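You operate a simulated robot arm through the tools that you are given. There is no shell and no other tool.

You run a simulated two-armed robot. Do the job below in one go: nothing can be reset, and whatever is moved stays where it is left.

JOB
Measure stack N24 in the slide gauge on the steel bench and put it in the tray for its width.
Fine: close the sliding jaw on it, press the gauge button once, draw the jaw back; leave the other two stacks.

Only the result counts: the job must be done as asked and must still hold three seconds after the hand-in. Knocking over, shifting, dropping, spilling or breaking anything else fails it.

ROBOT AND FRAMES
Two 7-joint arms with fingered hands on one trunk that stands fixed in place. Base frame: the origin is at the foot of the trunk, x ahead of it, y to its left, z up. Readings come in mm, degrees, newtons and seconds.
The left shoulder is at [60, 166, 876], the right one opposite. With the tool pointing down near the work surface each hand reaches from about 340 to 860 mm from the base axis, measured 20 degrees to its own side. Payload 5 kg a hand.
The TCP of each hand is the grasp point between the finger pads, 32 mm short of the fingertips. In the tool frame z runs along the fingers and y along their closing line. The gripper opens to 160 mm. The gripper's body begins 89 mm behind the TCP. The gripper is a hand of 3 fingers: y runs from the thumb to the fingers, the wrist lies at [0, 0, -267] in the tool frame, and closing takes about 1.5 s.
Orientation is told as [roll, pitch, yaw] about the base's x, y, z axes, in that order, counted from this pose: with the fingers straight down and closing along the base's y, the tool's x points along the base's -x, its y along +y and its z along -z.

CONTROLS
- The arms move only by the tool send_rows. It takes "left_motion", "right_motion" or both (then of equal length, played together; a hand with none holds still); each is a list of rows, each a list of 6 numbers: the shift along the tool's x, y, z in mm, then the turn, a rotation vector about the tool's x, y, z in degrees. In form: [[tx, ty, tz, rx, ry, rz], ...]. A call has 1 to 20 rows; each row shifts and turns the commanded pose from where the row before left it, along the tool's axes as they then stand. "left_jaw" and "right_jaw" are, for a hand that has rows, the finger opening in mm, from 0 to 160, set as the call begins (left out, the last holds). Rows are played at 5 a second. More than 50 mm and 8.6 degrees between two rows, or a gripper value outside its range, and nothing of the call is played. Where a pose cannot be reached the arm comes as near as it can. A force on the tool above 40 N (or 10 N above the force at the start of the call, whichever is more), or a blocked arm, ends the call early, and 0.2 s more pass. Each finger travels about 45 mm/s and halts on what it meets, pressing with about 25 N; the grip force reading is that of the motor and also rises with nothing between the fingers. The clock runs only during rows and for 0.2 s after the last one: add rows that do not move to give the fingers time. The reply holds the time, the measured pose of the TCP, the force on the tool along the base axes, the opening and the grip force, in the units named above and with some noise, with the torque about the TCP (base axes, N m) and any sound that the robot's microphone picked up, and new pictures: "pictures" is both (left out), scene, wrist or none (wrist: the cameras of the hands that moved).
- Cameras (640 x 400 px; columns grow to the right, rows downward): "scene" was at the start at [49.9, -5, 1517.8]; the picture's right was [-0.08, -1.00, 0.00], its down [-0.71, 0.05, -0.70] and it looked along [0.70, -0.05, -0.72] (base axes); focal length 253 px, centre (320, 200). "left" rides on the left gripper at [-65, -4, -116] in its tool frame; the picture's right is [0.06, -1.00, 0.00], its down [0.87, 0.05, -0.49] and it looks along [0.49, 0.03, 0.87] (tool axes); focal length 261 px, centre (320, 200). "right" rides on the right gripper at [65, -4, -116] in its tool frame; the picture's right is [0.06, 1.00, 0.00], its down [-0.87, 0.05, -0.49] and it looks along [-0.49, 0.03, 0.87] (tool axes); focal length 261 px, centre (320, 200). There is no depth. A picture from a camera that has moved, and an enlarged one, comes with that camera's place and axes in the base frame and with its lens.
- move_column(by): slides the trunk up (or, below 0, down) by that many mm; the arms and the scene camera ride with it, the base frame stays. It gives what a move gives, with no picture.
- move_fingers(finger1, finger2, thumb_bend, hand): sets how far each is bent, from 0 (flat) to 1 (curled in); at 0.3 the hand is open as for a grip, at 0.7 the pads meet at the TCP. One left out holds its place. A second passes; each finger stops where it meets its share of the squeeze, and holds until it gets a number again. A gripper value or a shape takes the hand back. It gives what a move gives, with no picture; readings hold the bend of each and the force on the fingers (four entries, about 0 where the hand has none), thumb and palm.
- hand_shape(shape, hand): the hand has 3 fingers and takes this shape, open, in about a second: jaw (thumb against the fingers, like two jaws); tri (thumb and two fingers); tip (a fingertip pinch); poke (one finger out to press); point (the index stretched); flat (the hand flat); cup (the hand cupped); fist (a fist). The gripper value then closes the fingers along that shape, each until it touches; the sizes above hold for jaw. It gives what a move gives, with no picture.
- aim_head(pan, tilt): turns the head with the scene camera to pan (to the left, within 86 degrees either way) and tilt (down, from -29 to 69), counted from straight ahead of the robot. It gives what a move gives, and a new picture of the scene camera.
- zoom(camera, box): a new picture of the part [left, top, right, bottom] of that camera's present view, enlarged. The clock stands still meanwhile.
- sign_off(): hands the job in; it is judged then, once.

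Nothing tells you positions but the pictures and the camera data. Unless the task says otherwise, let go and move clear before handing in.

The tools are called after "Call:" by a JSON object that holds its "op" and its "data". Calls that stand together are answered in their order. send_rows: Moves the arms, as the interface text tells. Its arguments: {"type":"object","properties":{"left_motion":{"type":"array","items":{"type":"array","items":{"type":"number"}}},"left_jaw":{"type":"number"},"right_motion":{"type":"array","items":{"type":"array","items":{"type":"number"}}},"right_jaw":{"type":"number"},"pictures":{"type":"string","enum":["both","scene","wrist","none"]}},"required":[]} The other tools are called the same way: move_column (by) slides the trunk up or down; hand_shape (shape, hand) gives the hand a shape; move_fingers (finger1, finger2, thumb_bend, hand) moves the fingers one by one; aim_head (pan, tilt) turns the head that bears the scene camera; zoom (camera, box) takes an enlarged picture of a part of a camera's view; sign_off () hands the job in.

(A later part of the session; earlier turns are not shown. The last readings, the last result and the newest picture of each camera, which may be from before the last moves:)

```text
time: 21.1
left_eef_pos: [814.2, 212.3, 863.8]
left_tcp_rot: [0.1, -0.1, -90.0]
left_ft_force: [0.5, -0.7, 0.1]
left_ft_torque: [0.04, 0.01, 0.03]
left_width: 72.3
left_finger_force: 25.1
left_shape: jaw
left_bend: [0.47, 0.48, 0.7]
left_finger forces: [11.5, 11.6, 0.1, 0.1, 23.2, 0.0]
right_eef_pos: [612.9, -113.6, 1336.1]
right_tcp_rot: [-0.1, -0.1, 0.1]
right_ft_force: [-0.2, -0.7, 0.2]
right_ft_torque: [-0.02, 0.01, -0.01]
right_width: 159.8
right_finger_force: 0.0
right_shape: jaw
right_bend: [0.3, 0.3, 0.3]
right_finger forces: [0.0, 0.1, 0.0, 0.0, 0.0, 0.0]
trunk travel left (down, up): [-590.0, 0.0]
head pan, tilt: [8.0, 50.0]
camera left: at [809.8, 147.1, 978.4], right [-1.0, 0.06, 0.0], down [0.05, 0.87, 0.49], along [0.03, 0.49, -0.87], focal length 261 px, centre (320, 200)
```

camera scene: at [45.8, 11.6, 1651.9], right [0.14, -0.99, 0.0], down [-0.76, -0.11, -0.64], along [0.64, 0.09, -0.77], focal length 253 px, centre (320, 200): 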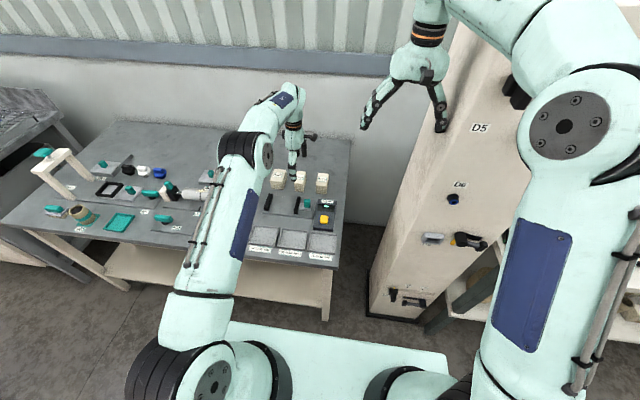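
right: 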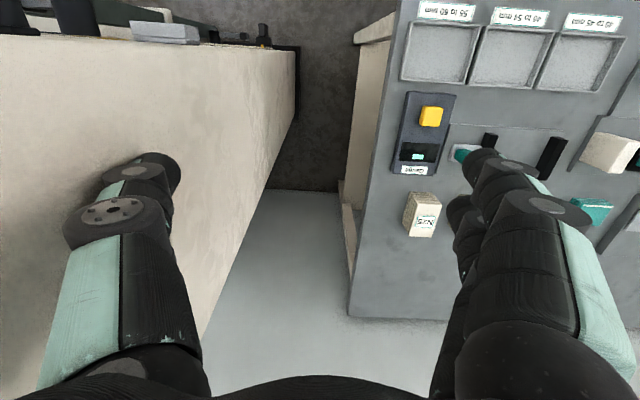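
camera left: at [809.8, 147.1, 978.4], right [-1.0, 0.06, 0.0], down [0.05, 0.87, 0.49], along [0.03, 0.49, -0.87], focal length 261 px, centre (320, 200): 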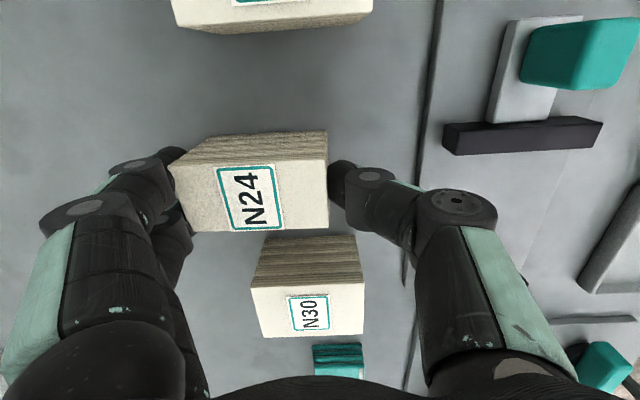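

N24 is now gripped off-centre near the fingers' far side. I will gently drag it about 34 mm toward me so that it comes within better reach, then release and regrip deeper.

Call:
{"op": "send_rows", "data": {"left_motion": [[0, -7, 0, 0, 0, 0], [0, -7, 0, 0, 0, 0], [0, -7, 0, 0, 0, 0], [0, -7, 0, 0, 0, 0], [0, -6, 0, 0, 0, 0], [0, 0, 0, 0, 0, 0]], "left_jaw": 70, "pictures": "wrist"}}

Call:
{"op": "zoom", "data": {"camera": "left", "box": [100, 0, 640, 338]}}

```text
time: 22.5
left_eef_pos: [780.3, 211.9, 862.0]
left_tcp_rot: [0.1, -0.2, -90.0]
left_ft_force: [0.4, 0.3, -1.0]
left_ft_torque: [-0.06, 0.07, 0.02]
left_width: 72.0
left_finger_force: 25.2
left_shape: jaw
left_bend: [0.47, 0.48, 0.7]
left_finger forces: [11.6, 11.7, 0.1, 0.1, 23.3, 0.0]
right_eef_pos: [613.1, -114.1, 1336.5]
right_tcp_rot: [0.0, 0.1, 0.0]
right_ft_force: [0.1, 0.7, -0.7]
right_ft_torque: [0.0, 0.02, 0.0]
right_width: 160.0
right_finger_force: 0.0
right_shape: jaw
right_bend: [0.3, 0.3, 0.3]
right_finger forces: [0.1, 0.0, 0.0, 0.0, 0.0, 0.1]
trunk travel left (down, up): [-590.0, 0.0]
head pan, tilt: [8.0, 50.0]
camera left: at [776.1, 146.8, 978.2], right [-1.0, 0.06, 0.0], down [0.05, 0.87, 0.49], along [0.03, 0.49, -0.87], focal length 261 px, centre (320, 200)
```

left: 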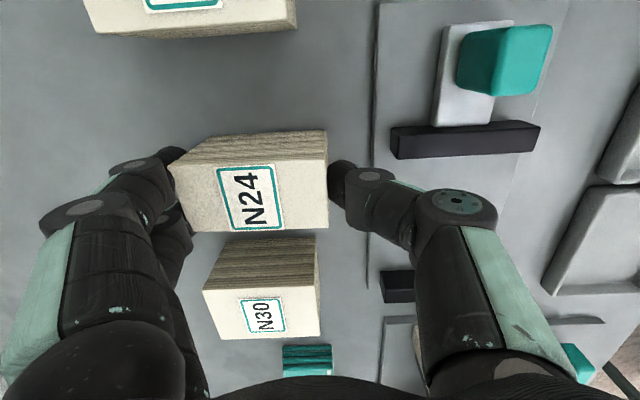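

```text
1.18 times, centred on (370, 169) of left
camera zoom: at [776.1, 146.8, 978.2], right [-1.0, 0.06, 0.0], down [0.05, 0.87, 0.49], along [0.03, 0.49, -0.87], focal length 308 px, centre (261, 237)
```

zoom: 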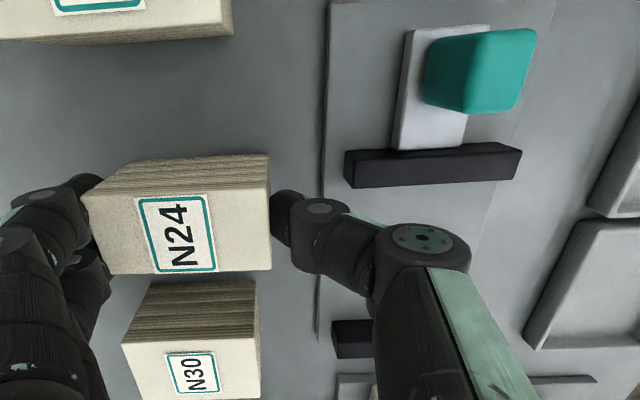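

N24 came along neatly. Now I will release it with small finger movements (so the thumb does not swing into the gauge jaw) and then lift the hand.

Call:
{"op": "move_fingers", "data": {"hand": "left", "finger1": 0.38, "finger2": 0.38, "thumb_bend": 0.6}}

Call:
{"op": "zoom", "data": {"camera": "left", "box": [100, 0, 640, 338]}}

```text
time: 23.5
left_eef_pos: [779.7, 211.5, 861.9]
left_tcp_rot: [0.0, -0.1, -90.0]
left_ft_force: [-0.8, 0.4, 0.4]
left_ft_torque: [0.04, 0.0, 0.0]
left_width: 91.5
left_finger_force: 0.1
left_shape: fingers
left_bend: [0.38, 0.38, 0.6]
left_finger forces: [0.0, 0.0, 0.1, 0.0, 0.0, 0.0]
right_eef_pos: [613.5, -113.5, 1335.5]
right_tcp_rot: [0.0, 0.0, -0.1]
right_ft_force: [-0.3, -0.6, -0.3]
right_ft_torque: [0.04, 0.01, -0.02]
right_width: 160.0
right_finger_force: 0.1
right_shape: jaw
right_bend: [0.3, 0.3, 0.3]
right_finger forces: [0.1, 0.0, 0.1, 0.0, 0.0, 0.0]
trunk travel left (down, up): [-590.0, 0.0]
head pan, tilt: [8.0, 50.0]
```

```text
1.18 times, centred on (370, 169) of left
camera zoom: at [776.0, 146.8, 978.3], right [-1.0, 0.06, 0.0], down [0.05, 0.87, 0.49], along [0.03, 0.49, -0.87], focal length 308 px, centre (261, 237)
```

zoom: 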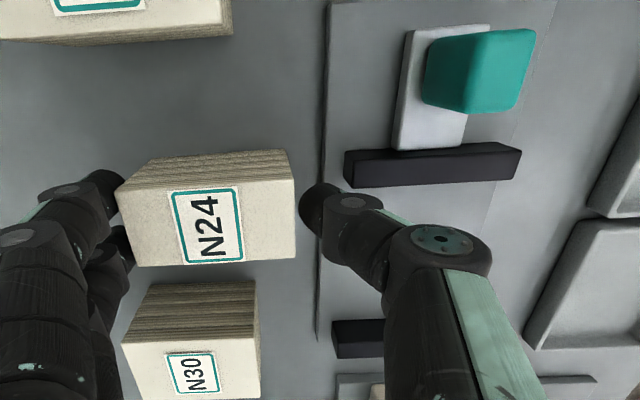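

N24 is free again and spans about x 764–843. It is now a little too near the gauge for the thumb, so I will push it about 15 mm back with the thumb, back off, and lift the hand.

Call:
{"op": "send_rows", "data": {"left_motion": [[0, 5, 0, 0, 0, 0], [0, 5, 0, 0, 0, 0], [0, 5, 0, 0, 0, 0], [0, 5, 0, 0, 0, 0], [0, 0, 0, 0, 0, 0], [0, -4, 0, 0, 0, 0], [0, 0, 0, 0, 0, 0]], "pictures": "wrist"}}

Call:
{"op": "zoom", "data": {"camera": "left", "box": [100, 0, 640, 338]}}

```text
time: 25.1
left_eef_pos: [796.2, 211.3, 862.6]
left_tcp_rot: [-0.1, -0.1, -89.9]
left_ft_force: [0.1, 0.1, 0.9]
left_ft_torque: [0.01, -0.03, 0.02]
left_width: 91.8
left_finger_force: 0.2
left_shape: fingers
left_bend: [0.38, 0.38, 0.6]
left_finger forces: [0.0, 0.2, 0.1, 0.1, 0.0, 0.0]
right_eef_pos: [613.8, -113.2, 1335.7]
right_tcp_rot: [0.0, 0.0, 0.1]
right_ft_force: [-0.2, 0.2, 0.6]
right_ft_torque: [0.03, -0.02, 0.0]
right_width: 159.9
right_finger_force: 0.1
right_shape: jaw
right_bend: [0.3, 0.3, 0.3]
right_finger forces: [0.0, 0.0, 0.0, 0.0, 0.1, 0.1]
trunk travel left (down, up): [-590.0, 0.0]
head pan, tilt: [8.0, 50.0]
camera left: at [792.1, 146.6, 978.4], right [-1.0, 0.06, 0.0], down [0.05, 0.87, 0.49], along [0.03, 0.49, -0.87], focal length 261 px, centre (320, 200)
```

left: 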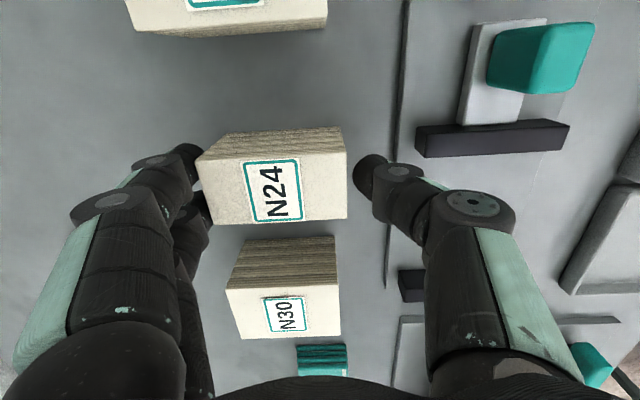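

```text
1.18 times, centred on (370, 169) of left
camera zoom: at [792.1, 146.6, 978.4], right [-1.0, 0.06, 0.0], down [0.05, 0.87, 0.49], along [0.03, 0.49, -0.87], focal length 308 px, centre (261, 237)
```

zoom: 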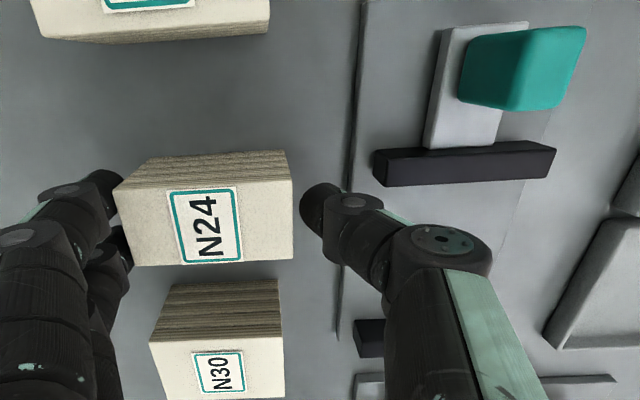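

N24 now spans about x 782–860 with the thumb well away from the gauge and small gaps on both ends. I will descend right here and then close.

Call:
{"op": "send_rows", "data": {"left_motion": [[0, 0, 7, 0, 0, 0], [0, 0, 7, 0, 0, 0], [0, 0, 6, 0, 0, 0], [0, 0, 0, 0, 0, 0]], "pictures": "wrist"}}

```text
time: 26.1
left_eef_pos: [795.6, 211.3, 842.3]
left_tcp_rot: [0.1, 0.0, -90.0]
left_ft_force: [-0.7, 0.5, -0.6]
left_ft_torque: [0.0, 0.02, -0.01]
left_width: 92.0
left_finger_force: 0.2
left_shape: fingers
left_bend: [0.38, 0.38, 0.6]
left_finger forces: [0.1, 0.1, 0.1, 0.0, 0.1, 0.0]
right_eef_pos: [613.6, -113.1, 1337.0]
right_tcp_rot: [0.0, -0.1, 0.0]
right_ft_force: [0.4, -0.8, -0.7]
right_ft_torque: [-0.01, -0.02, 0.0]
right_width: 159.9
right_finger_force: 0.1
right_shape: jaw
right_bend: [0.3, 0.3, 0.3]
right_finger forces: [0.0, 0.0, 0.0, 0.0, 0.0, 0.1]
trunk travel left (down, up): [-590.0, 0.0]
head pan, tilt: [8.0, 50.0]
camera left: at [791.8, 146.6, 957.5], right [-1.0, 0.06, 0.0], down [0.05, 0.87, 0.49], along [0.03, 0.49, -0.87], focal length 261 px, centre (320, 200)
```

left: 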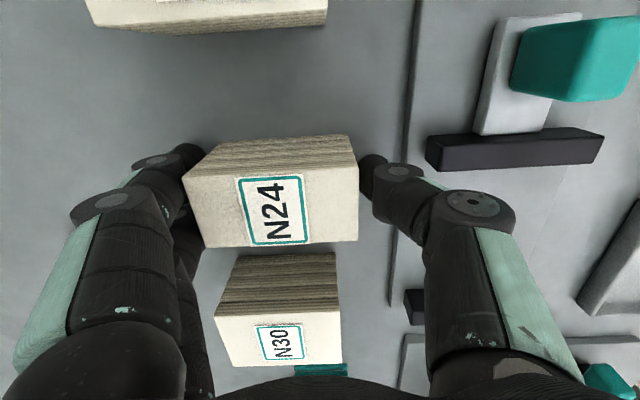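

No contact on the way down. Now I close the fingers and thumb on N24.

Call:
{"op": "move_fingers", "data": {"hand": "left", "finger1": 0.6, "finger2": 0.6, "thumb_bend": 0.68}}

Call:
{"op": "zoom", "data": {"camera": "left", "box": [100, 0, 640, 338]}}

```text
time: 27.1
left_eef_pos: [796.8, 211.8, 842.3]
left_tcp_rot: [0.1, -0.1, -90.0]
left_ft_force: [0.6, 0.5, 1.4]
left_ft_torque: [0.02, 0.06, 0.03]
left_width: 83.5
left_finger_force: 17.8
left_shape: fingers
left_bend: [0.44, 0.44, 0.63]
left_finger forces: [8.9, 9.0, 0.0, 0.0, 17.3, 0.0]
right_eef_pos: [612.1, -114.5, 1336.0]
right_tcp_rot: [0.0, -0.1, 0.1]
right_ft_force: [0.0, -0.7, 0.2]
right_ft_torque: [0.04, 0.0, 0.0]
right_width: 159.8
right_finger_force: 0.1
right_shape: jaw
right_bend: [0.3, 0.3, 0.3]
right_finger forces: [0.1, 0.1, 0.0, 0.0, 0.1, 0.1]
trunk travel left (down, up): [-590.0, 0.0]
head pan, tilt: [8.0, 50.0]
```

```text
1.18 times, centred on (370, 169) of left
camera zoom: at [791.9, 146.6, 957.8], right [-1.0, 0.06, 0.0], down [0.05, 0.87, 0.49], along [0.03, 0.49, -0.87], focal length 308 px, centre (261, 237)
```

zoom: 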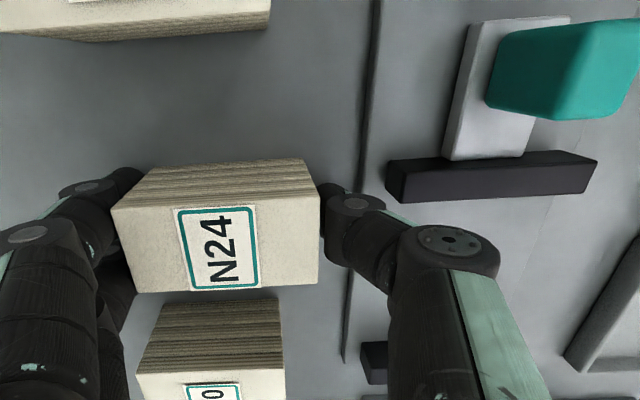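

N24 is held with about 18 N. I will lift it slowly and look.

Call:
{"op": "send_rows", "data": {"left_motion": [[0, 0, -5, 0, 0, 0], [0, 0, -5, 0, 0, 0], [0, 0, -8, 0, 0, 0], [0, 0, -10, 0, 0, 0], [0, 0, -12, 0, 0, 0], [0, 0, 0, 0, 0, 0]], "pictures": "wrist"}}

Call:
{"op": "zoom", "data": {"camera": "left", "box": [100, 0, 640, 338]}}

Call:
{"op": "zoom", "data": {"camera": "scene", "box": [240, 120, 350, 270]}}

```text
time: 28.5
left_eef_pos: [796.3, 211.3, 883.2]
left_tcp_rot: [0.1, -0.1, -90.0]
left_ft_force: [0.2, 0.0, -1.6]
left_ft_torque: [-0.02, 0.01, -0.01]
left_width: 83.0
left_finger_force: 17.6
left_shape: fingers
left_bend: [0.44, 0.44, 0.63]
left_finger forces: [8.7, 8.7, 0.1, 0.0, 17.5, 0.1]
right_eef_pos: [613.5, -113.1, 1335.7]
right_tcp_rot: [-0.1, 0.0, -0.1]
right_ft_force: [0.2, -1.0, 0.2]
right_ft_torque: [-0.01, 0.01, 0.0]
right_width: 159.9
right_finger_force: 0.1
right_shape: jaw
right_bend: [0.3, 0.3, 0.3]
right_finger forces: [0.0, 0.0, 0.1, 0.0, 0.0, 0.1]
trunk travel left (down, up): [-590.0, 0.0]
head pan, tilt: [8.0, 50.0]
camera left: at [792.0, 147.1, 997.8], right [-1.0, 0.06, 0.0], down [0.05, 0.87, 0.49], along [0.03, 0.49, -0.87], focal length 261 px, centre (320, 200)
```

left: 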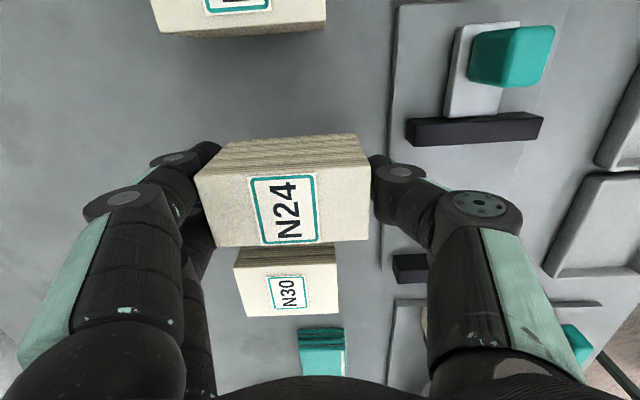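

```text
1.18 times, centred on (370, 169) of left
camera zoom: at [792.0, 147.1, 997.8], right [-1.0, 0.06, 0.0], down [0.05, 0.87, 0.49], along [0.03, 0.49, -0.87], focal length 308 px, centre (261, 237)
```

zoom: 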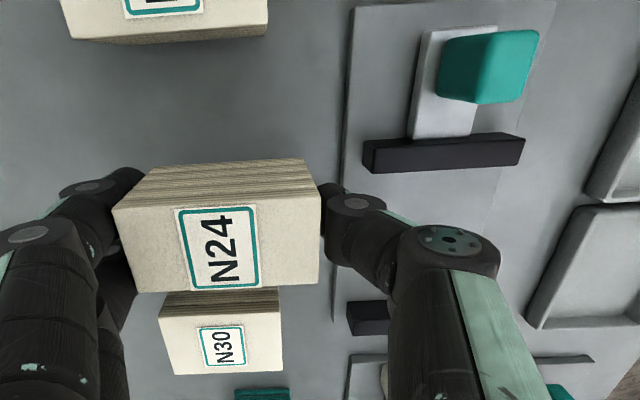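

```text
2.67 times, centred on (295, 195) of scene
camera zoom: at [46.1, 11.9, 1676.9], right [0.14, -0.99, 0.0], down [-0.76, -0.11, -0.64], along [0.64, 0.09, -0.77], focal length 674 px, centre (387, 213)
```

zoom: 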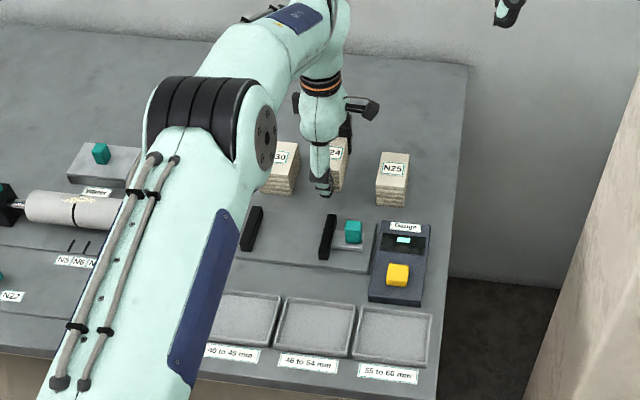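

N24 is held firmly and level. I will lift above the jaws' height and carry it over the gauge gap, around (694, 256).

Call:
{"op": "send_rows", "data": {"left_motion": [[0, 0, -20, 0, 0, 0], [0, 0, -22, 0, 0, 0], [9, -24, 0, 0, 0, 0], [9, -24, 0, 0, 0, 0], [9, -24, 0, 0, 0, 0], [9, -24, 0, 0, 0, 0], [9, -22, 0, 0, 0, 0], [0, 0, 0, 0, 0, 0]], "pictures": "wrist"}}

Call:
{"op": "zoom", "data": {"camera": "left", "box": [160, 60, 480, 260]}}

Call:
{"op": "zoom", "data": {"camera": "scene", "box": [250, 150, 340, 240]}}

```text
time: 30.3
left_eef_pos: [678.3, 256.8, 924.8]
left_tcp_rot: [0.1, 0.0, -90.0]
left_ft_force: [0.1, 0.5, -1.0]
left_ft_torque: [-0.01, 0.02, -0.01]
left_width: 83.0
left_finger_force: 17.8
left_shape: fingers
left_bend: [0.44, 0.44, 0.63]
left_finger forces: [8.7, 8.8, 0.0, 0.0, 17.3, 0.0]
right_eef_pos: [614.1, -112.7, 1336.5]
right_tcp_rot: [0.0, 0.0, 0.0]
right_ft_force: [-0.1, 0.0, -1.0]
right_ft_torque: [-0.02, 0.0, 0.0]
right_width: 159.7
right_finger_force: 0.1
right_shape: jaw
right_bend: [0.3, 0.3, 0.3]
right_finger forces: [0.0, 0.0, 0.0, 0.0, 0.0, 0.0]
trunk travel left (down, up): [-590.0, 0.0]
head pan, tilt: [8.0, 50.0]
camera left: at [674.4, 191.7, 1040.0], right [-1.0, 0.06, 0.0], down [0.05, 0.87, 0.49], along [0.03, 0.49, -0.87], focal length 261 px, centre (320, 200)
```

left: 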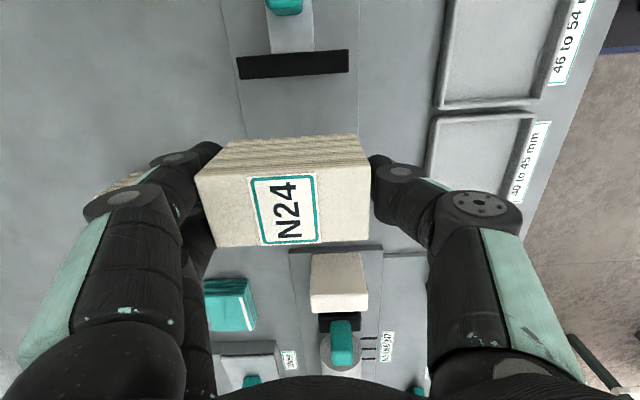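

```text
2.00 times, centred on (320, 160) of left
camera zoom: at [674.4, 191.7, 1040.0], right [-1.0, 0.06, 0.0], down [0.05, 0.87, 0.49], along [0.03, 0.49, -0.87], focal length 521 px, centre (320, 280)
```

zoom: 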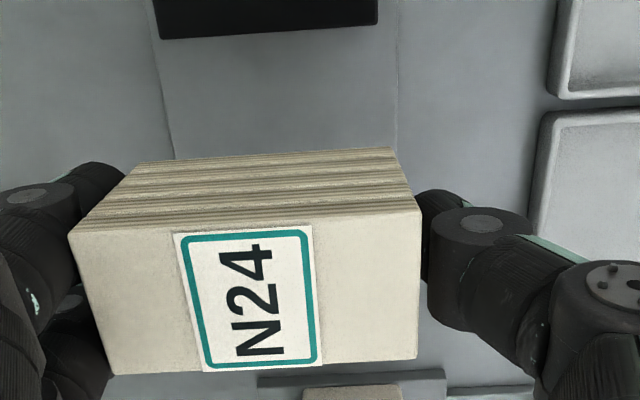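

```text
4.44 times, centred on (295, 195) of scene
camera zoom: at [46.3, 11.6, 1676.9], right [0.14, -0.99, 0.0], down [-0.76, -0.11, -0.64], along [0.64, 0.09, -0.77], focal length 1124 px, centre (431, 222)
```

zoom: 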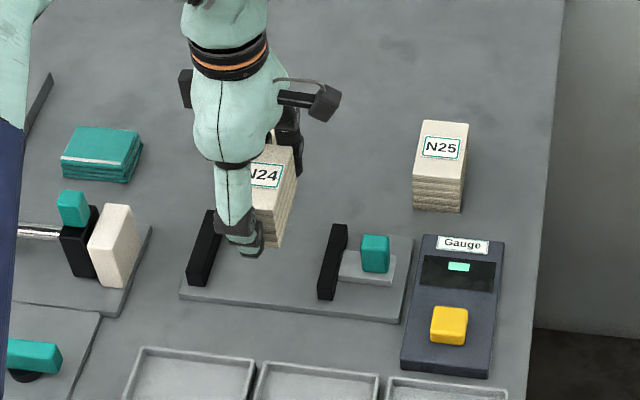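

N24 hangs over the gauge gap between the jaws. I will zoom in to measure the jaws' height and positions precisely before lowering.

Call:
{"op": "zoom", "data": {"camera": "scene", "box": [282, 190, 332, 222]}}

Call:
{"op": "zoom", "data": {"camera": "left", "box": [220, 0, 380, 100]}}

Call:
{"op": "zoom", "data": {"camera": "right", "box": [320, 80, 640, 280]}}

```text
12.50 times, centred on (307, 206) of scene
camera zoom: at [46.3, 11.6, 1676.9], right [0.14, -0.99, 0.0], down [-0.76, -0.11, -0.64], along [0.64, 0.09, -0.77], focal length 3161 px, centre (482, 125)
```

zoom: 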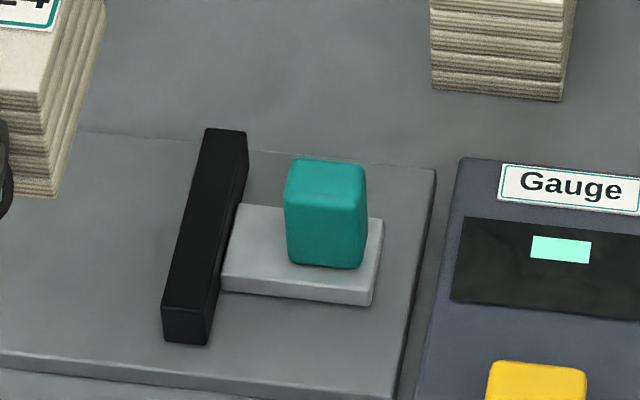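

```text
4.00 times, centred on (300, 50) of left
camera zoom: at [674.4, 191.7, 1040.0], right [-1.0, 0.06, 0.0], down [0.05, 0.87, 0.49], along [0.03, 0.49, -0.87], focal length 1043 px, centre (400, 800)
```

zoom: 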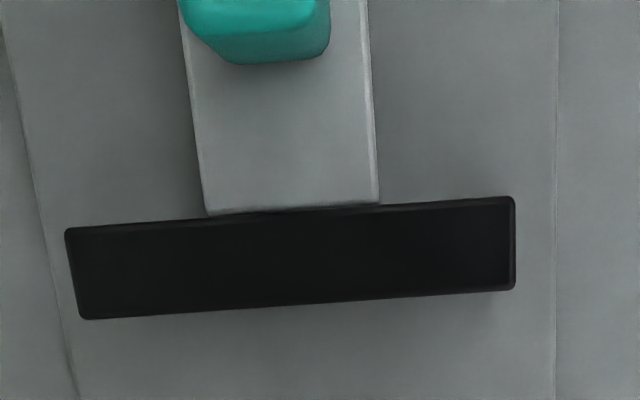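

```text
2.00 times, centred on (480, 180) of right
camera zoom: at [549.9, -117.4, 1451.8], right [-0.06, 1.0, 0.0], down [0.87, 0.05, 0.49], along [0.49, 0.03, -0.87], focal length 521 px, centre (0, 240)
```

zoom: 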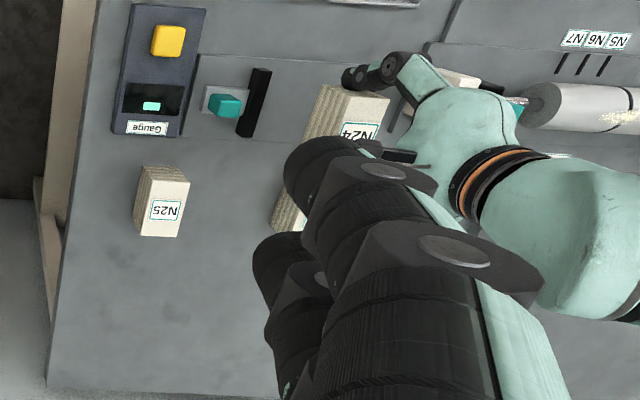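

The jaws are only about 18 mm tall (top z≈825), the gap runs y≈206–317, and N24 in the hand is centred at about (694, 257) with its bottom 42 mm below the TCP. I will lower it close to the gauge plate.

Call:
{"op": "send_rows", "data": {"left_motion": [[0, 0, 20, 0, 0, 0], [0, 0, 20, 0, 0, 0], [0, 0, 15, 0, 0, 0], [0, 0, 11, 0, 0, 0], [0, 0, 0, 0, 0, 0]], "pictures": "scene"}}

Call:
{"op": "zoom", "data": {"camera": "scene", "box": [262, 190, 322, 228]}}

Call:
{"op": "zoom", "data": {"camera": "left", "box": [160, 60, 480, 260]}}

```text
time: 31.5
left_eef_pos: [679.2, 256.7, 859.2]
left_tcp_rot: [0.1, -0.1, -89.9]
left_ft_force: [0.2, 0.0, -0.5]
left_ft_torque: [-0.03, 0.02, 0.02]
left_width: 82.7
left_finger_force: 16.7
left_shape: fingers
left_bend: [0.44, 0.44, 0.63]
left_finger forces: [8.6, 8.7, 0.1, 0.1, 17.3, 0.0]
right_eef_pos: [614.7, -112.8, 1335.3]
right_tcp_rot: [0.1, 0.1, 0.1]
right_ft_force: [0.5, 0.1, -0.3]
right_ft_torque: [-0.01, -0.05, 0.02]
right_width: 159.7
right_finger_force: 0.0
right_shape: jaw
right_bend: [0.3, 0.3, 0.3]
right_finger forces: [0.1, 0.1, 0.1, 0.1, 0.1, 0.0]
trunk travel left (down, up): [-590.0, 0.0]
head pan, tilt: [8.0, 50.0]
camera scene: at [45.8, 11.8, 1676.9], right [0.14, -0.99, 0.0], down [-0.76, -0.11, -0.64], along [0.64, 0.09, -0.77], focal length 253 px, centre (320, 200)
```

scene: 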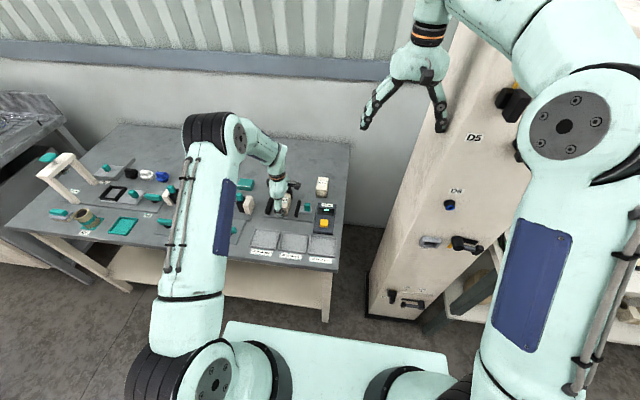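

```text
10.53 times, centred on (292, 209) of scene
camera zoom: at [45.8, 11.8, 1676.9], right [0.14, -0.99, 0.0], down [-0.76, -0.11, -0.64], along [0.64, 0.09, -0.77], focal length 2662 px, centre (615, 105)
```

zoom: 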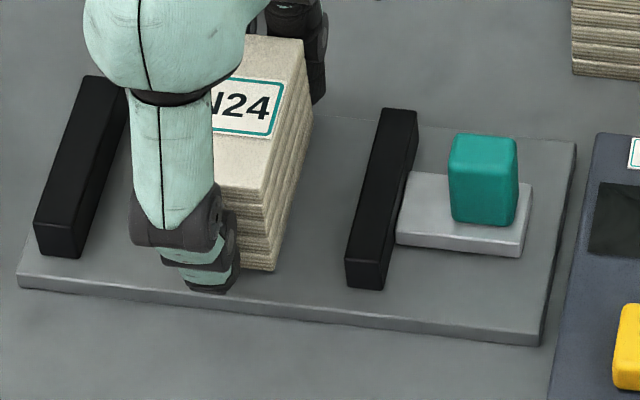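

```text
2.00 times, centred on (320, 160) of left
camera zoom: at [674.3, 191.4, 974.0], right [-1.0, 0.06, 0.0], down [0.05, 0.87, 0.49], along [0.03, 0.49, -0.87], focal length 521 px, centre (320, 280)
```

zoom: 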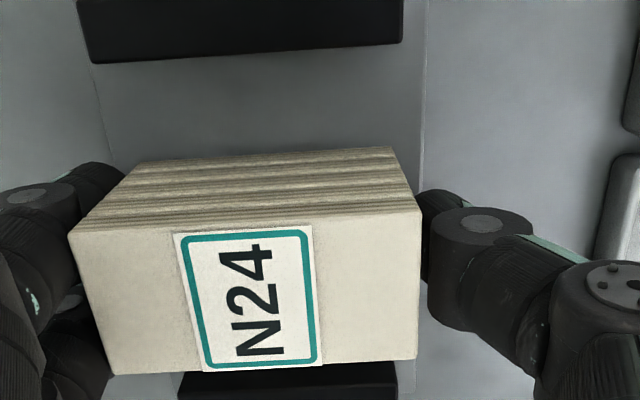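

N24 is nicely between the jaws, about 10 mm above the plate. I will lower in small steps and watch the force.

Call:
{"op": "send_rows", "data": {"left_motion": [[0, 0, 3, 0, 0, 0], [0, 0, 3, 0, 0, 0], [0, 0, 0, 0, 0, 0]], "pictures": "none"}}

Call:
{"op": "send_rows", "data": {"left_motion": [[0, 0, 2, 0, 0, 0], [0, 0, 0, 0, 0, 0]], "pictures": "none"}}

```text
time: 32.3
left_eef_pos: [678.3, 255.3, 851.9]
left_tcp_rot: [0.1, -0.1, -89.9]
left_ft_force: [-0.8, 0.1, 2.4]
left_ft_torque: [0.02, 0.09, -0.03]
left_width: 83.1
left_finger_force: 17.1
left_shape: fingers
left_bend: [0.44, 0.44, 0.63]
left_finger forces: [8.7, 8.6, 0.0, 0.0, 17.8, 0.0]
right_eef_pos: [613.7, -113.0, 1335.8]
right_tcp_rot: [0.0, -0.1, 0.0]
right_ft_force: [-0.4, 0.1, 0.2]
right_ft_torque: [0.01, 0.01, 0.0]
right_width: 160.1
right_finger_force: 0.1
right_shape: jaw
right_bend: [0.3, 0.3, 0.3]
right_finger forces: [0.0, 0.1, 0.1, 0.0, 0.0, 0.0]
trunk travel left (down, up): [-590.0, 0.0]
head pan, tilt: [8.0, 50.0]
```

```text
time: 32.9
left_eef_pos: [678.4, 256.1, 852.3]
left_tcp_rot: [0.2, 0.1, -90.0]
left_ft_force: [-0.3, 0.1, 13.4]
left_ft_torque: [0.0, 0.04, -0.01]
left_width: 82.9
left_finger_force: 18.4
left_shape: fingers
left_bend: [0.44, 0.44, 0.64]
left_finger forces: [9.1, 9.2, 0.0, 0.0, 18.7, 0.0]
right_eef_pos: [612.3, -114.4, 1335.1]
right_tcp_rot: [0.1, 0.1, -0.1]
right_ft_force: [-0.5, -0.8, 0.3]
right_ft_torque: [-0.02, 0.01, 0.0]
right_width: 160.0
right_finger_force: 0.1
right_shape: jaw
right_bend: [0.3, 0.3, 0.3]
right_finger forces: [0.0, 0.1, 0.0, 0.1, 0.1, 0.0]
trunk travel left (down, up): [-590.0, 0.0]
head pan, tilt: [8.0, 50.0]
```

N24 has touched the plate. I will ease up 1.5 mm and release it.

Call:
{"op": "send_rows", "data": {"left_motion": [[0, 0, -1.5, 0, 0, 0], [0, 0, 0, 0, 0, 0]], "pictures": "none"}}

Call:
{"op": "move_fingers", "data": {"hand": "left", "finger1": 0.37, "finger2": 0.37, "thumb_bend": 0.57}}

Call:
{"op": "zoom", "data": {"camera": "left", "box": [160, 60, 480, 260]}}

```text
time: 33.5
left_eef_pos: [678.8, 256.6, 852.4]
left_tcp_rot: [0.2, 0.0, -90.0]
left_ft_force: [2.5, -0.3, 7.4]
left_ft_torque: [0.03, -0.06, -0.01]
left_width: 82.8
left_finger_force: 17.9
left_shape: fingers
left_bend: [0.44, 0.44, 0.64]
left_finger forces: [9.7, 9.7, 0.0, 0.0, 17.4, 0.0]
right_eef_pos: [613.3, -115.3, 1336.1]
right_tcp_rot: [0.0, 0.0, 0.0]
right_ft_force: [1.1, -0.1, -0.5]
right_ft_torque: [-0.03, 0.03, 0.01]
right_width: 160.0
right_finger_force: 0.1
right_shape: jaw
right_bend: [0.3, 0.3, 0.3]
right_finger forces: [0.0, 0.0, 0.1, 0.1, 0.0, 0.1]
trunk travel left (down, up): [-590.0, 0.0]
head pan, tilt: [8.0, 50.0]
```

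```text
time: 34.5
left_eef_pos: [679.2, 256.8, 851.7]
left_tcp_rot: [0.1, -0.1, -90.1]
left_ft_force: [0.5, 0.3, 0.1]
left_ft_torque: [-0.01, 0.0, -0.02]
left_width: 101.0
left_finger_force: 0.1
left_shape: fingers
left_bend: [0.37, 0.37, 0.56]
left_finger forces: [0.0, 0.0, 0.0, 0.1, 0.1, 0.1]
right_eef_pos: [613.0, -113.4, 1337.4]
right_tcp_rot: [0.1, 0.0, 0.0]
right_ft_force: [0.1, -0.2, 0.2]
right_ft_torque: [0.0, 0.0, -0.01]
right_width: 159.6
right_finger_force: 0.1
right_shape: jaw
right_bend: [0.3, 0.3, 0.3]
right_finger forces: [0.0, 0.1, 0.1, 0.0, 0.1, 0.0]
trunk travel left (down, up): [-590.0, 0.0]
head pan, tilt: [8.0, 50.0]
```

```text
2.00 times, centred on (320, 160) of left
camera zoom: at [674.2, 191.8, 967.1], right [-1.0, 0.06, 0.0], down [0.05, 0.87, 0.49], along [0.03, 0.49, -0.87], focal length 521 px, centre (320, 280)
```

zoom: 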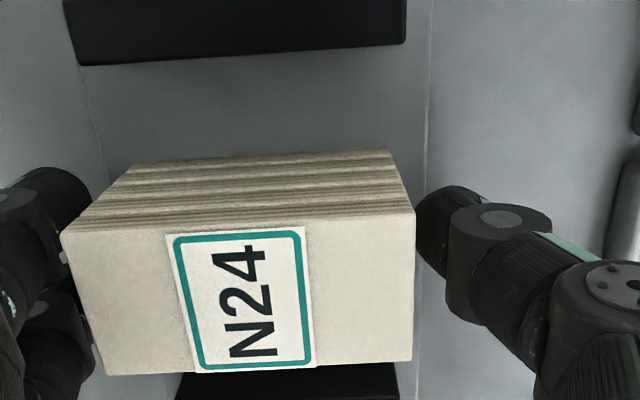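

N24 stands on the gauge plate and the fingers carry no force. I will lift the hand straight up.

Call:
{"op": "send_rows", "data": {"left_motion": [[0, 0, -8, 0, 0, 0], [0, 0, -15, 0, 0, 0], [0, 0, -20, 0, 0, 0], [0, 0, -30, 0, 0, 0], [0, 0, -30, 0, 0, 0], [0, 0, 0, 0, 0, 0]], "pictures": "wrist"}}

Call:
{"op": "zoom", "data": {"camera": "scene", "box": [262, 185, 342, 235]}}

```text
time: 35.9
left_eef_pos: [679.2, 257.2, 955.3]
left_tcp_rot: [0.1, -0.1, -90.2]
left_ft_force: [0.6, 1.2, -0.2]
left_ft_torque: [-0.01, 0.0, 0.01]
left_width: 100.9
left_finger_force: 0.0
left_shape: fingers
left_bend: [0.37, 0.37, 0.56]
left_finger forces: [0.0, 0.1, 0.0, 0.0, 0.1, 0.1]
right_eef_pos: [614.7, -112.7, 1335.9]
right_tcp_rot: [0.0, 0.0, 0.1]
right_ft_force: [-0.4, -0.8, 0.7]
right_ft_torque: [-0.01, -0.01, -0.04]
right_width: 159.8
right_finger_force: 0.1
right_shape: jaw
right_bend: [0.3, 0.3, 0.3]
right_finger forces: [0.1, 0.0, 0.0, 0.0, 0.0, 0.0]
trunk travel left (down, up): [-590.0, 0.0]
head pan, tilt: [8.0, 50.0]
camera left: at [674.3, 191.6, 1070.6], right [-1.0, 0.06, 0.0], down [0.05, 0.87, 0.49], along [0.03, 0.49, -0.87], focal length 261 px, centre (320, 200)
```

left: 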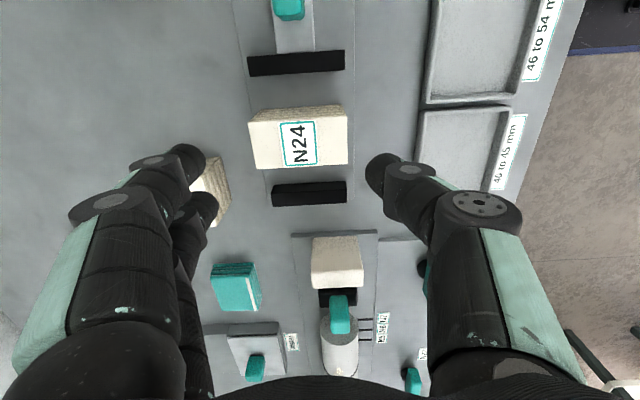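

```text
8.00 times, centred on (302, 210) of scene
camera zoom: at [46.2, 11.9, 1676.9], right [0.14, -0.99, 0.0], down [-0.76, -0.11, -0.64], along [0.64, 0.09, -0.77], focal length 2023 px, centre (464, 120)
```

zoom: 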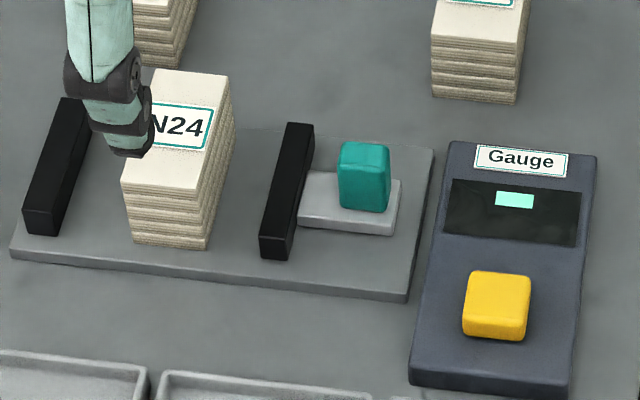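

N24 stands squarely between the jaws. Next I bring the left hand over the teal slider knob near (692, 154) with the fingers half open.

Call:
{"op": "send_rows", "data": {"left_motion": [[-26, 3, 0, 0, 0, 0], [-26, 3, 0, 0, 0, 0], [-26, 4, 0, 0, 0, 0], [-25, 3, 0, 0, 0, 0], [0, 0, 15, 0, 0, 0], [0, 0, 0, 0, 0, 0], [0, 0, 0, 0, 0, 0]], "left_jaw": 70, "pictures": "wrist"}}

Call:
{"op": "zoom", "data": {"camera": "left", "box": [200, 80, 440, 240]}}

Call:
{"op": "zoom", "data": {"camera": "scene", "box": [282, 180, 342, 218]}}

```text
time: 37.5
left_eef_pos: [692.5, 154.8, 939.4]
left_tcp_rot: [0.1, -0.1, -90.1]
left_ft_force: [0.4, 0.9, 0.2]
left_ft_torque: [0.01, -0.02, 0.01]
left_width: 70.1
left_finger_force: 0.1
left_shape: jaw
left_bend: [0.73, 0.73, 0.7]
left_finger forces: [0.1, 0.0, 0.0, 0.1, 0.0, 0.0]
right_eef_pos: [613.1, -114.2, 1336.2]
right_tcp_rot: [0.0, -0.1, 0.1]
right_ft_force: [-0.7, 0.2, 0.3]
right_ft_torque: [0.0, 0.01, -0.02]
right_width: 159.8
right_finger_force: 0.1
right_shape: jaw
right_bend: [0.3, 0.3, 0.3]
right_finger forces: [0.0, 0.0, 0.0, 0.1, 0.1, 0.1]
trunk travel left (down, up): [-590.0, 0.0]
head pan, tilt: [8.0, 50.0]
camera left: at [686.7, 89.1, 1054.9], right [-1.0, 0.06, 0.0], down [0.05, 0.87, 0.49], along [0.03, 0.49, -0.87], focal length 261 px, centre (320, 200)
```

left: 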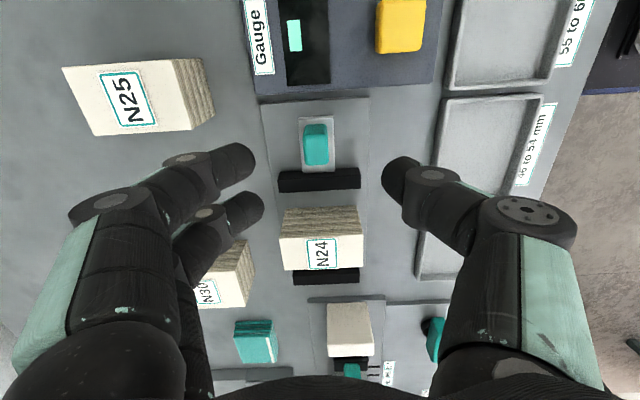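

```text
2.50 times, centred on (320, 160) of left
camera zoom: at [686.7, 89.1, 1054.9], right [-1.0, 0.06, 0.0], down [0.05, 0.87, 0.49], along [0.03, 0.49, -0.87], focal length 652 px, centre (320, 300)
```

zoom: 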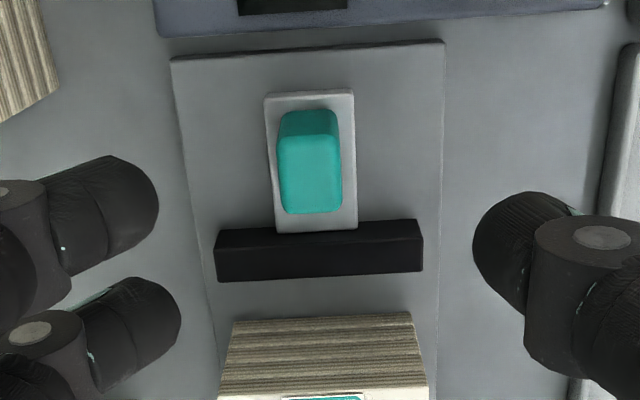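

```text
10.53 times, centred on (312, 199) of scene
camera zoom: at [46.0, 12.0, 1676.9], right [0.14, -0.99, 0.0], down [-0.76, -0.11, -0.64], along [0.64, 0.09, -0.77], focal length 2662 px, centre (404, 210)
```

zoom: 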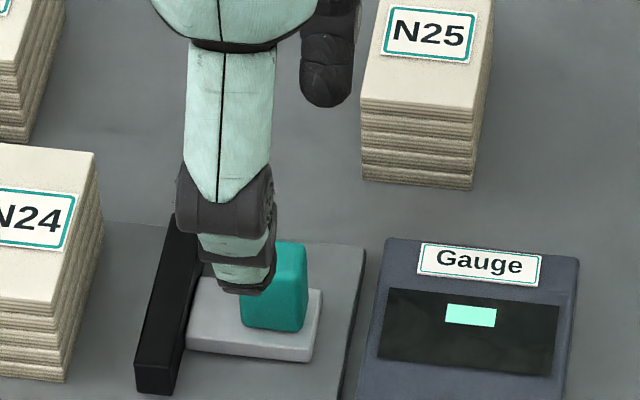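

The knob spans about x 684–704, y 144–168 with its top near z≈856, on a slider plate at z≈820. I will straddle it along x and lower with fingertips just above the slider plate.

Call:
{"op": "send_rows", "data": {"left_motion": [[1, 1, 20, 0, 0, 0], [0, 0, 20, 0, 0, 0], [0, 0, 20, 0, 0, 0], [0, 0, 15, 0, 0, 0], [0, 0, 6, 0, 0, 0], [0, 0, 0, 0, 0, 0]], "left_jaw": 70, "pictures": "wrist"}}

Call:
{"op": "zoom", "data": {"camera": "left", "box": [200, 80, 440, 240]}}

Call:
{"op": "zoom", "data": {"camera": "scene", "box": [272, 185, 332, 223]}}

```text
time: 38.9
left_eef_pos: [692.8, 153.9, 858.9]
left_tcp_rot: [0.1, 0.0, -90.0]
left_ft_force: [-1.1, 0.5, -0.3]
left_ft_torque: [0.0, 0.0, 0.0]
left_width: 70.0
left_finger_force: 0.1
left_shape: jaw
left_bend: [0.73, 0.73, 0.7]
left_finger forces: [0.1, 0.0, 0.0, 0.0, 0.1, 0.0]
right_eef_pos: [613.5, -113.1, 1336.4]
right_tcp_rot: [0.0, 0.0, 0.0]
right_ft_force: [-0.5, 0.3, 0.1]
right_ft_torque: [-0.04, 0.01, 0.03]
right_width: 159.7
right_finger_force: 0.0
right_shape: jaw
right_bend: [0.3, 0.3, 0.3]
right_finger forces: [0.1, 0.0, 0.0, 0.0, 0.1, 0.0]
trunk travel left (down, up): [-590.0, 0.0]
head pan, tilt: [8.0, 50.0]
camera left: at [688.3, 89.3, 974.0], right [-1.0, 0.06, 0.0], down [0.05, 0.87, 0.49], along [0.03, 0.49, -0.87], focal length 261 px, centre (320, 200)
```

left: 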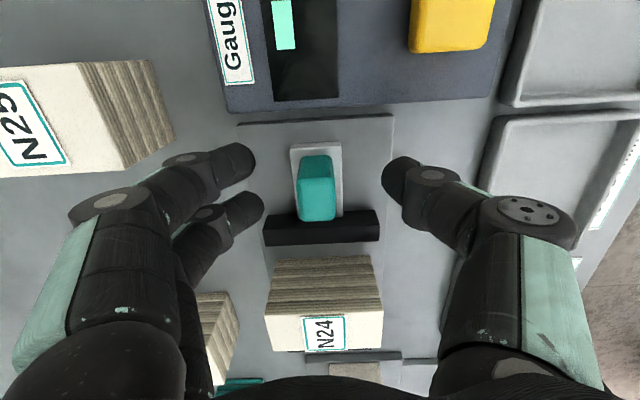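

```text
2.50 times, centred on (320, 160) of left
camera zoom: at [688.3, 89.3, 974.0], right [-1.0, 0.06, 0.0], down [0.05, 0.87, 0.49], along [0.03, 0.49, -0.87], focal length 652 px, centre (320, 300)
```

zoom: 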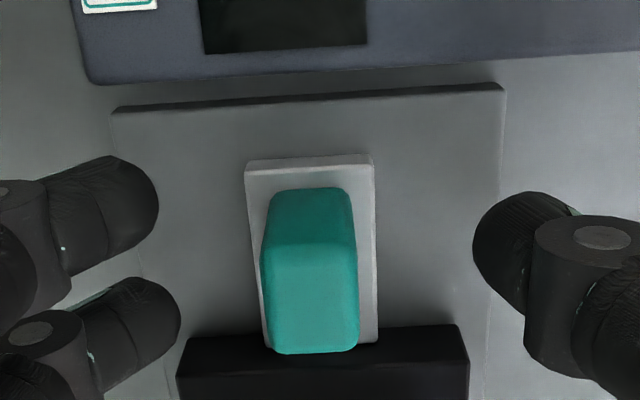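

```text
10.53 times, centred on (302, 204) of scene
camera zoom: at [45.7, 11.8, 1676.9], right [0.14, -0.99, 0.0], down [-0.76, -0.11, -0.64], along [0.64, 0.09, -0.77], focal length 2662 px, centre (510, 158)
```

zoom: 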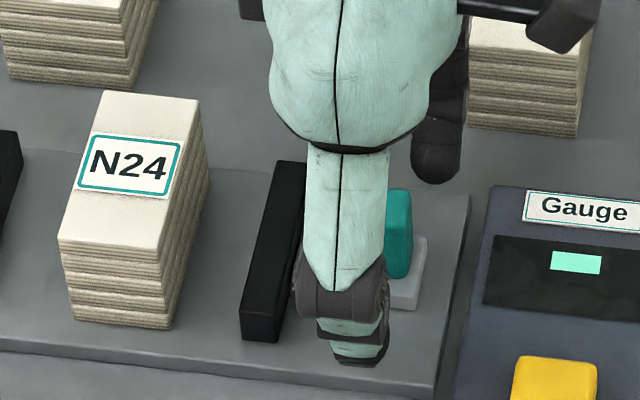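

The fingers straddle the knob properly. I will close on it.

Call:
{"op": "send_rows", "data": {"left_motion": [[1, 1.5, 1, 0, 0, 0], [0, 0, 0, 0, 0, 0], [0, 0, 0, 0, 0, 0], [0, 0, 0, 0, 0, 0], [0, 0, 0, 0, 0, 0], [0, 0, 0, 0, 0, 0], [0, 0, 0, 0, 0, 0]], "left_jaw": 5, "pictures": "wrist"}}

Call:
{"op": "zoom", "data": {"camera": "left", "box": [200, 80, 440, 240]}}

```text
time: 40.5
left_eef_pos: [694.1, 155.3, 857.5]
left_tcp_rot: [0.0, -0.1, -89.9]
left_ft_force: [0.2, 0.1, -2.4]
left_ft_torque: [0.02, -0.04, 0.02]
left_width: 14.5
left_finger_force: 25.3
left_shape: jaw
left_bend: [0.72, 0.72, 0.7]
left_finger forces: [11.0, 11.1, 0.0, 0.0, 21.7, 0.0]
right_eef_pos: [613.2, -113.4, 1335.6]
right_tcp_rot: [0.0, 0.0, 0.0]
right_ft_force: [-0.2, 0.0, 0.8]
right_ft_torque: [-0.01, 0.01, 0.04]
right_width: 160.0
right_finger_force: 0.0
right_shape: jaw
right_bend: [0.3, 0.3, 0.3]
right_finger forces: [0.1, 0.0, 0.0, 0.0, 0.1, 0.0]
trunk travel left (down, up): [-590.0, 0.0]
head pan, tilt: [8.0, 50.0]
camera left: at [689.8, 90.4, 972.9], right [-1.0, 0.06, 0.0], down [0.05, 0.87, 0.49], along [0.03, 0.49, -0.87], focal length 261 px, centre (320, 200)
```

left: 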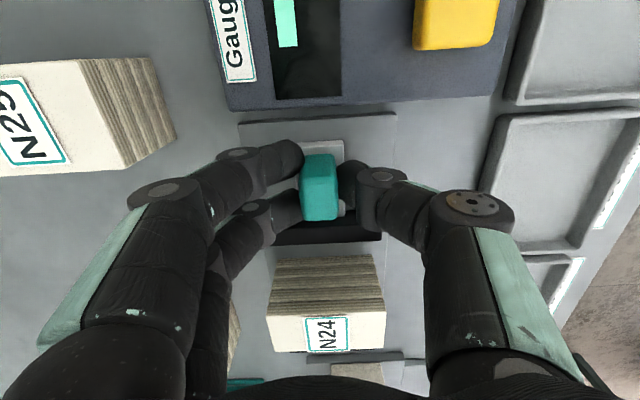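

```text
2.50 times, centred on (320, 160) of left
camera zoom: at [689.8, 90.4, 972.9], right [-1.0, 0.06, 0.0], down [0.05, 0.87, 0.49], along [0.03, 0.49, -0.87], focal length 652 px, centre (320, 300)
```

zoom: 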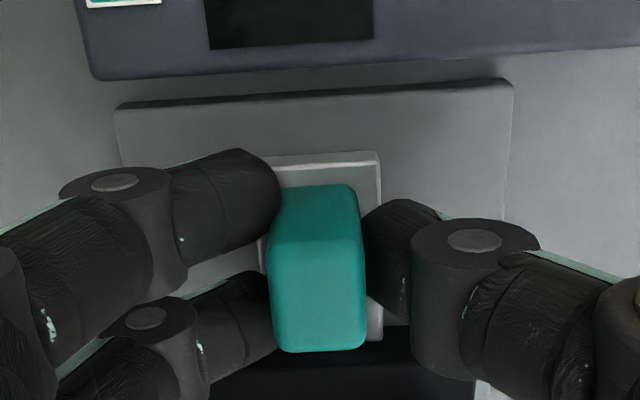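

The knob is gripped. Now I will slide it toward N24 (+y), first up to just before contact.

Call:
{"op": "send_rows", "data": {"left_motion": [[5, 0, 0, 0, 0, 0], [7, 0, 0, 0, 0, 0], [7, 0, 0, 0, 0, 0], [6, 0, 0, 0, 0, 0], [0, 0, 0, 0, 0, 0]], "left_jaw": 5, "pictures": "scene"}}

Call:
{"op": "zoom", "data": {"camera": "scene", "box": [262, 185, 342, 235]}}

```text
time: 41.7
left_eef_pos: [695.2, 180.8, 857.7]
left_tcp_rot: [0.1, 0.0, -90.0]
left_ft_force: [0.4, -0.3, -4.5]
left_ft_torque: [0.01, -0.01, 0.02]
left_width: 14.4
left_finger_force: 24.9
left_shape: jaw
left_bend: [0.72, 0.72, 0.7]
left_finger forces: [11.1, 11.2, 0.0, 0.0, 21.9, 0.1]
right_eef_pos: [613.1, -113.8, 1334.7]
right_tcp_rot: [0.1, 0.0, 0.0]
right_ft_force: [-0.1, -0.4, -0.6]
right_ft_torque: [0.01, 0.0, 0.0]
right_width: 159.6
right_finger_force: 0.1
right_shape: jaw
right_bend: [0.3, 0.3, 0.3]
right_finger forces: [0.1, 0.0, 0.1, 0.0, 0.0, 0.1]
trunk travel left (down, up): [-590.0, 0.0]
head pan, tilt: [8.0, 50.0]
camera scene: at [46.1, 11.9, 1676.9], right [0.14, -0.99, 0.0], down [-0.76, -0.11, -0.64], along [0.64, 0.09, -0.77], focal length 253 px, centre (320, 200)
```

scene: 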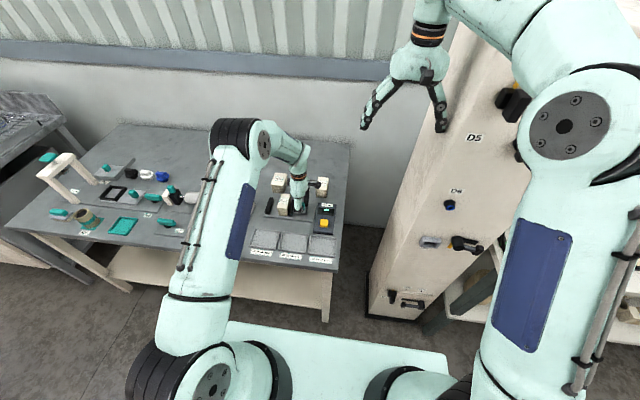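

```text
8.00 times, centred on (302, 210) of scene
camera zoom: at [46.1, 11.9, 1676.9], right [0.14, -0.99, 0.0], down [-0.76, -0.11, -0.64], along [0.64, 0.09, -0.77], focal length 2023 px, centre (464, 120)
```

zoom: 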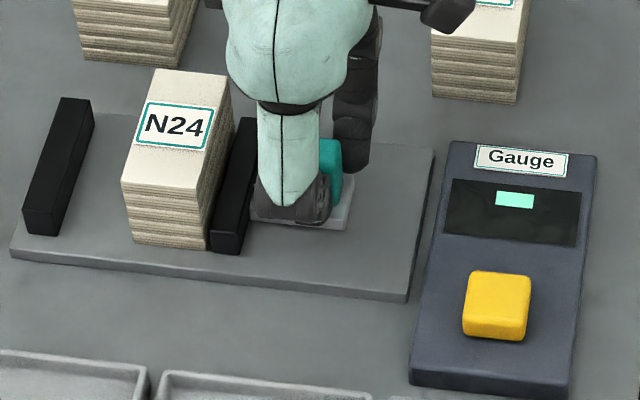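

The jaw slides easily and is just short of N24. I will go on pushing N24 toward the fixed jaw.

Call:
{"op": "send_rows", "data": {"left_motion": [[5, 0, 0, 0, 0, 0], [5, 0, 0, 0, 0, 0], [5, 0, 0, 0, 0, 0], [5, 0, 0, 0, 0, 0], [5, 0, 0, 0, 0, 0], [5, 0, 0, 0, 0, 0], [5, 0, 0, 0, 0, 0], [0, 0, 0, 0, 0, 0]], "left_jaw": 5, "pictures": "none"}}

Call:
{"op": "zoom", "data": {"camera": "scene", "box": [262, 185, 342, 235]}}

```text
time: 43.5
left_eef_pos: [695.2, 216.1, 857.9]
left_tcp_rot: [0.1, 0.0, -90.0]
left_ft_force: [-0.7, 0.8, -3.2]
left_ft_torque: [-0.02, -0.03, -0.05]
left_width: 14.1
left_finger_force: 24.5
left_shape: jaw
left_bend: [0.72, 0.72, 0.7]
left_finger forces: [11.1, 11.2, 0.0, 0.0, 22.2, 0.0]
right_eef_pos: [612.8, -113.7, 1334.9]
right_tcp_rot: [0.0, -0.1, 0.0]
right_ft_force: [-0.1, -1.1, -0.3]
right_ft_torque: [0.01, 0.03, -0.04]
right_width: 159.8
right_finger_force: 0.0
right_shape: jaw
right_bend: [0.3, 0.3, 0.3]
right_finger forces: [0.1, 0.1, 0.1, 0.0, 0.0, 0.0]
trunk travel left (down, up): [-590.0, 0.0]
head pan, tilt: [8.0, 50.0]
```

```text
8.00 times, centred on (302, 210) of scene
camera zoom: at [46.1, 11.8, 1676.9], right [0.14, -0.99, 0.0], down [-0.76, -0.11, -0.64], along [0.64, 0.09, -0.77], focal length 2023 px, centre (464, 120)
```

zoom: 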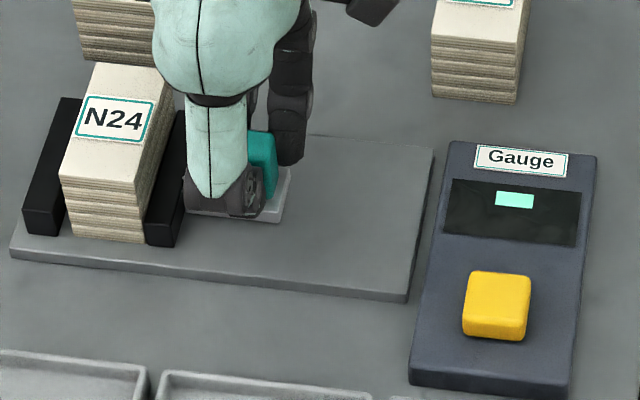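

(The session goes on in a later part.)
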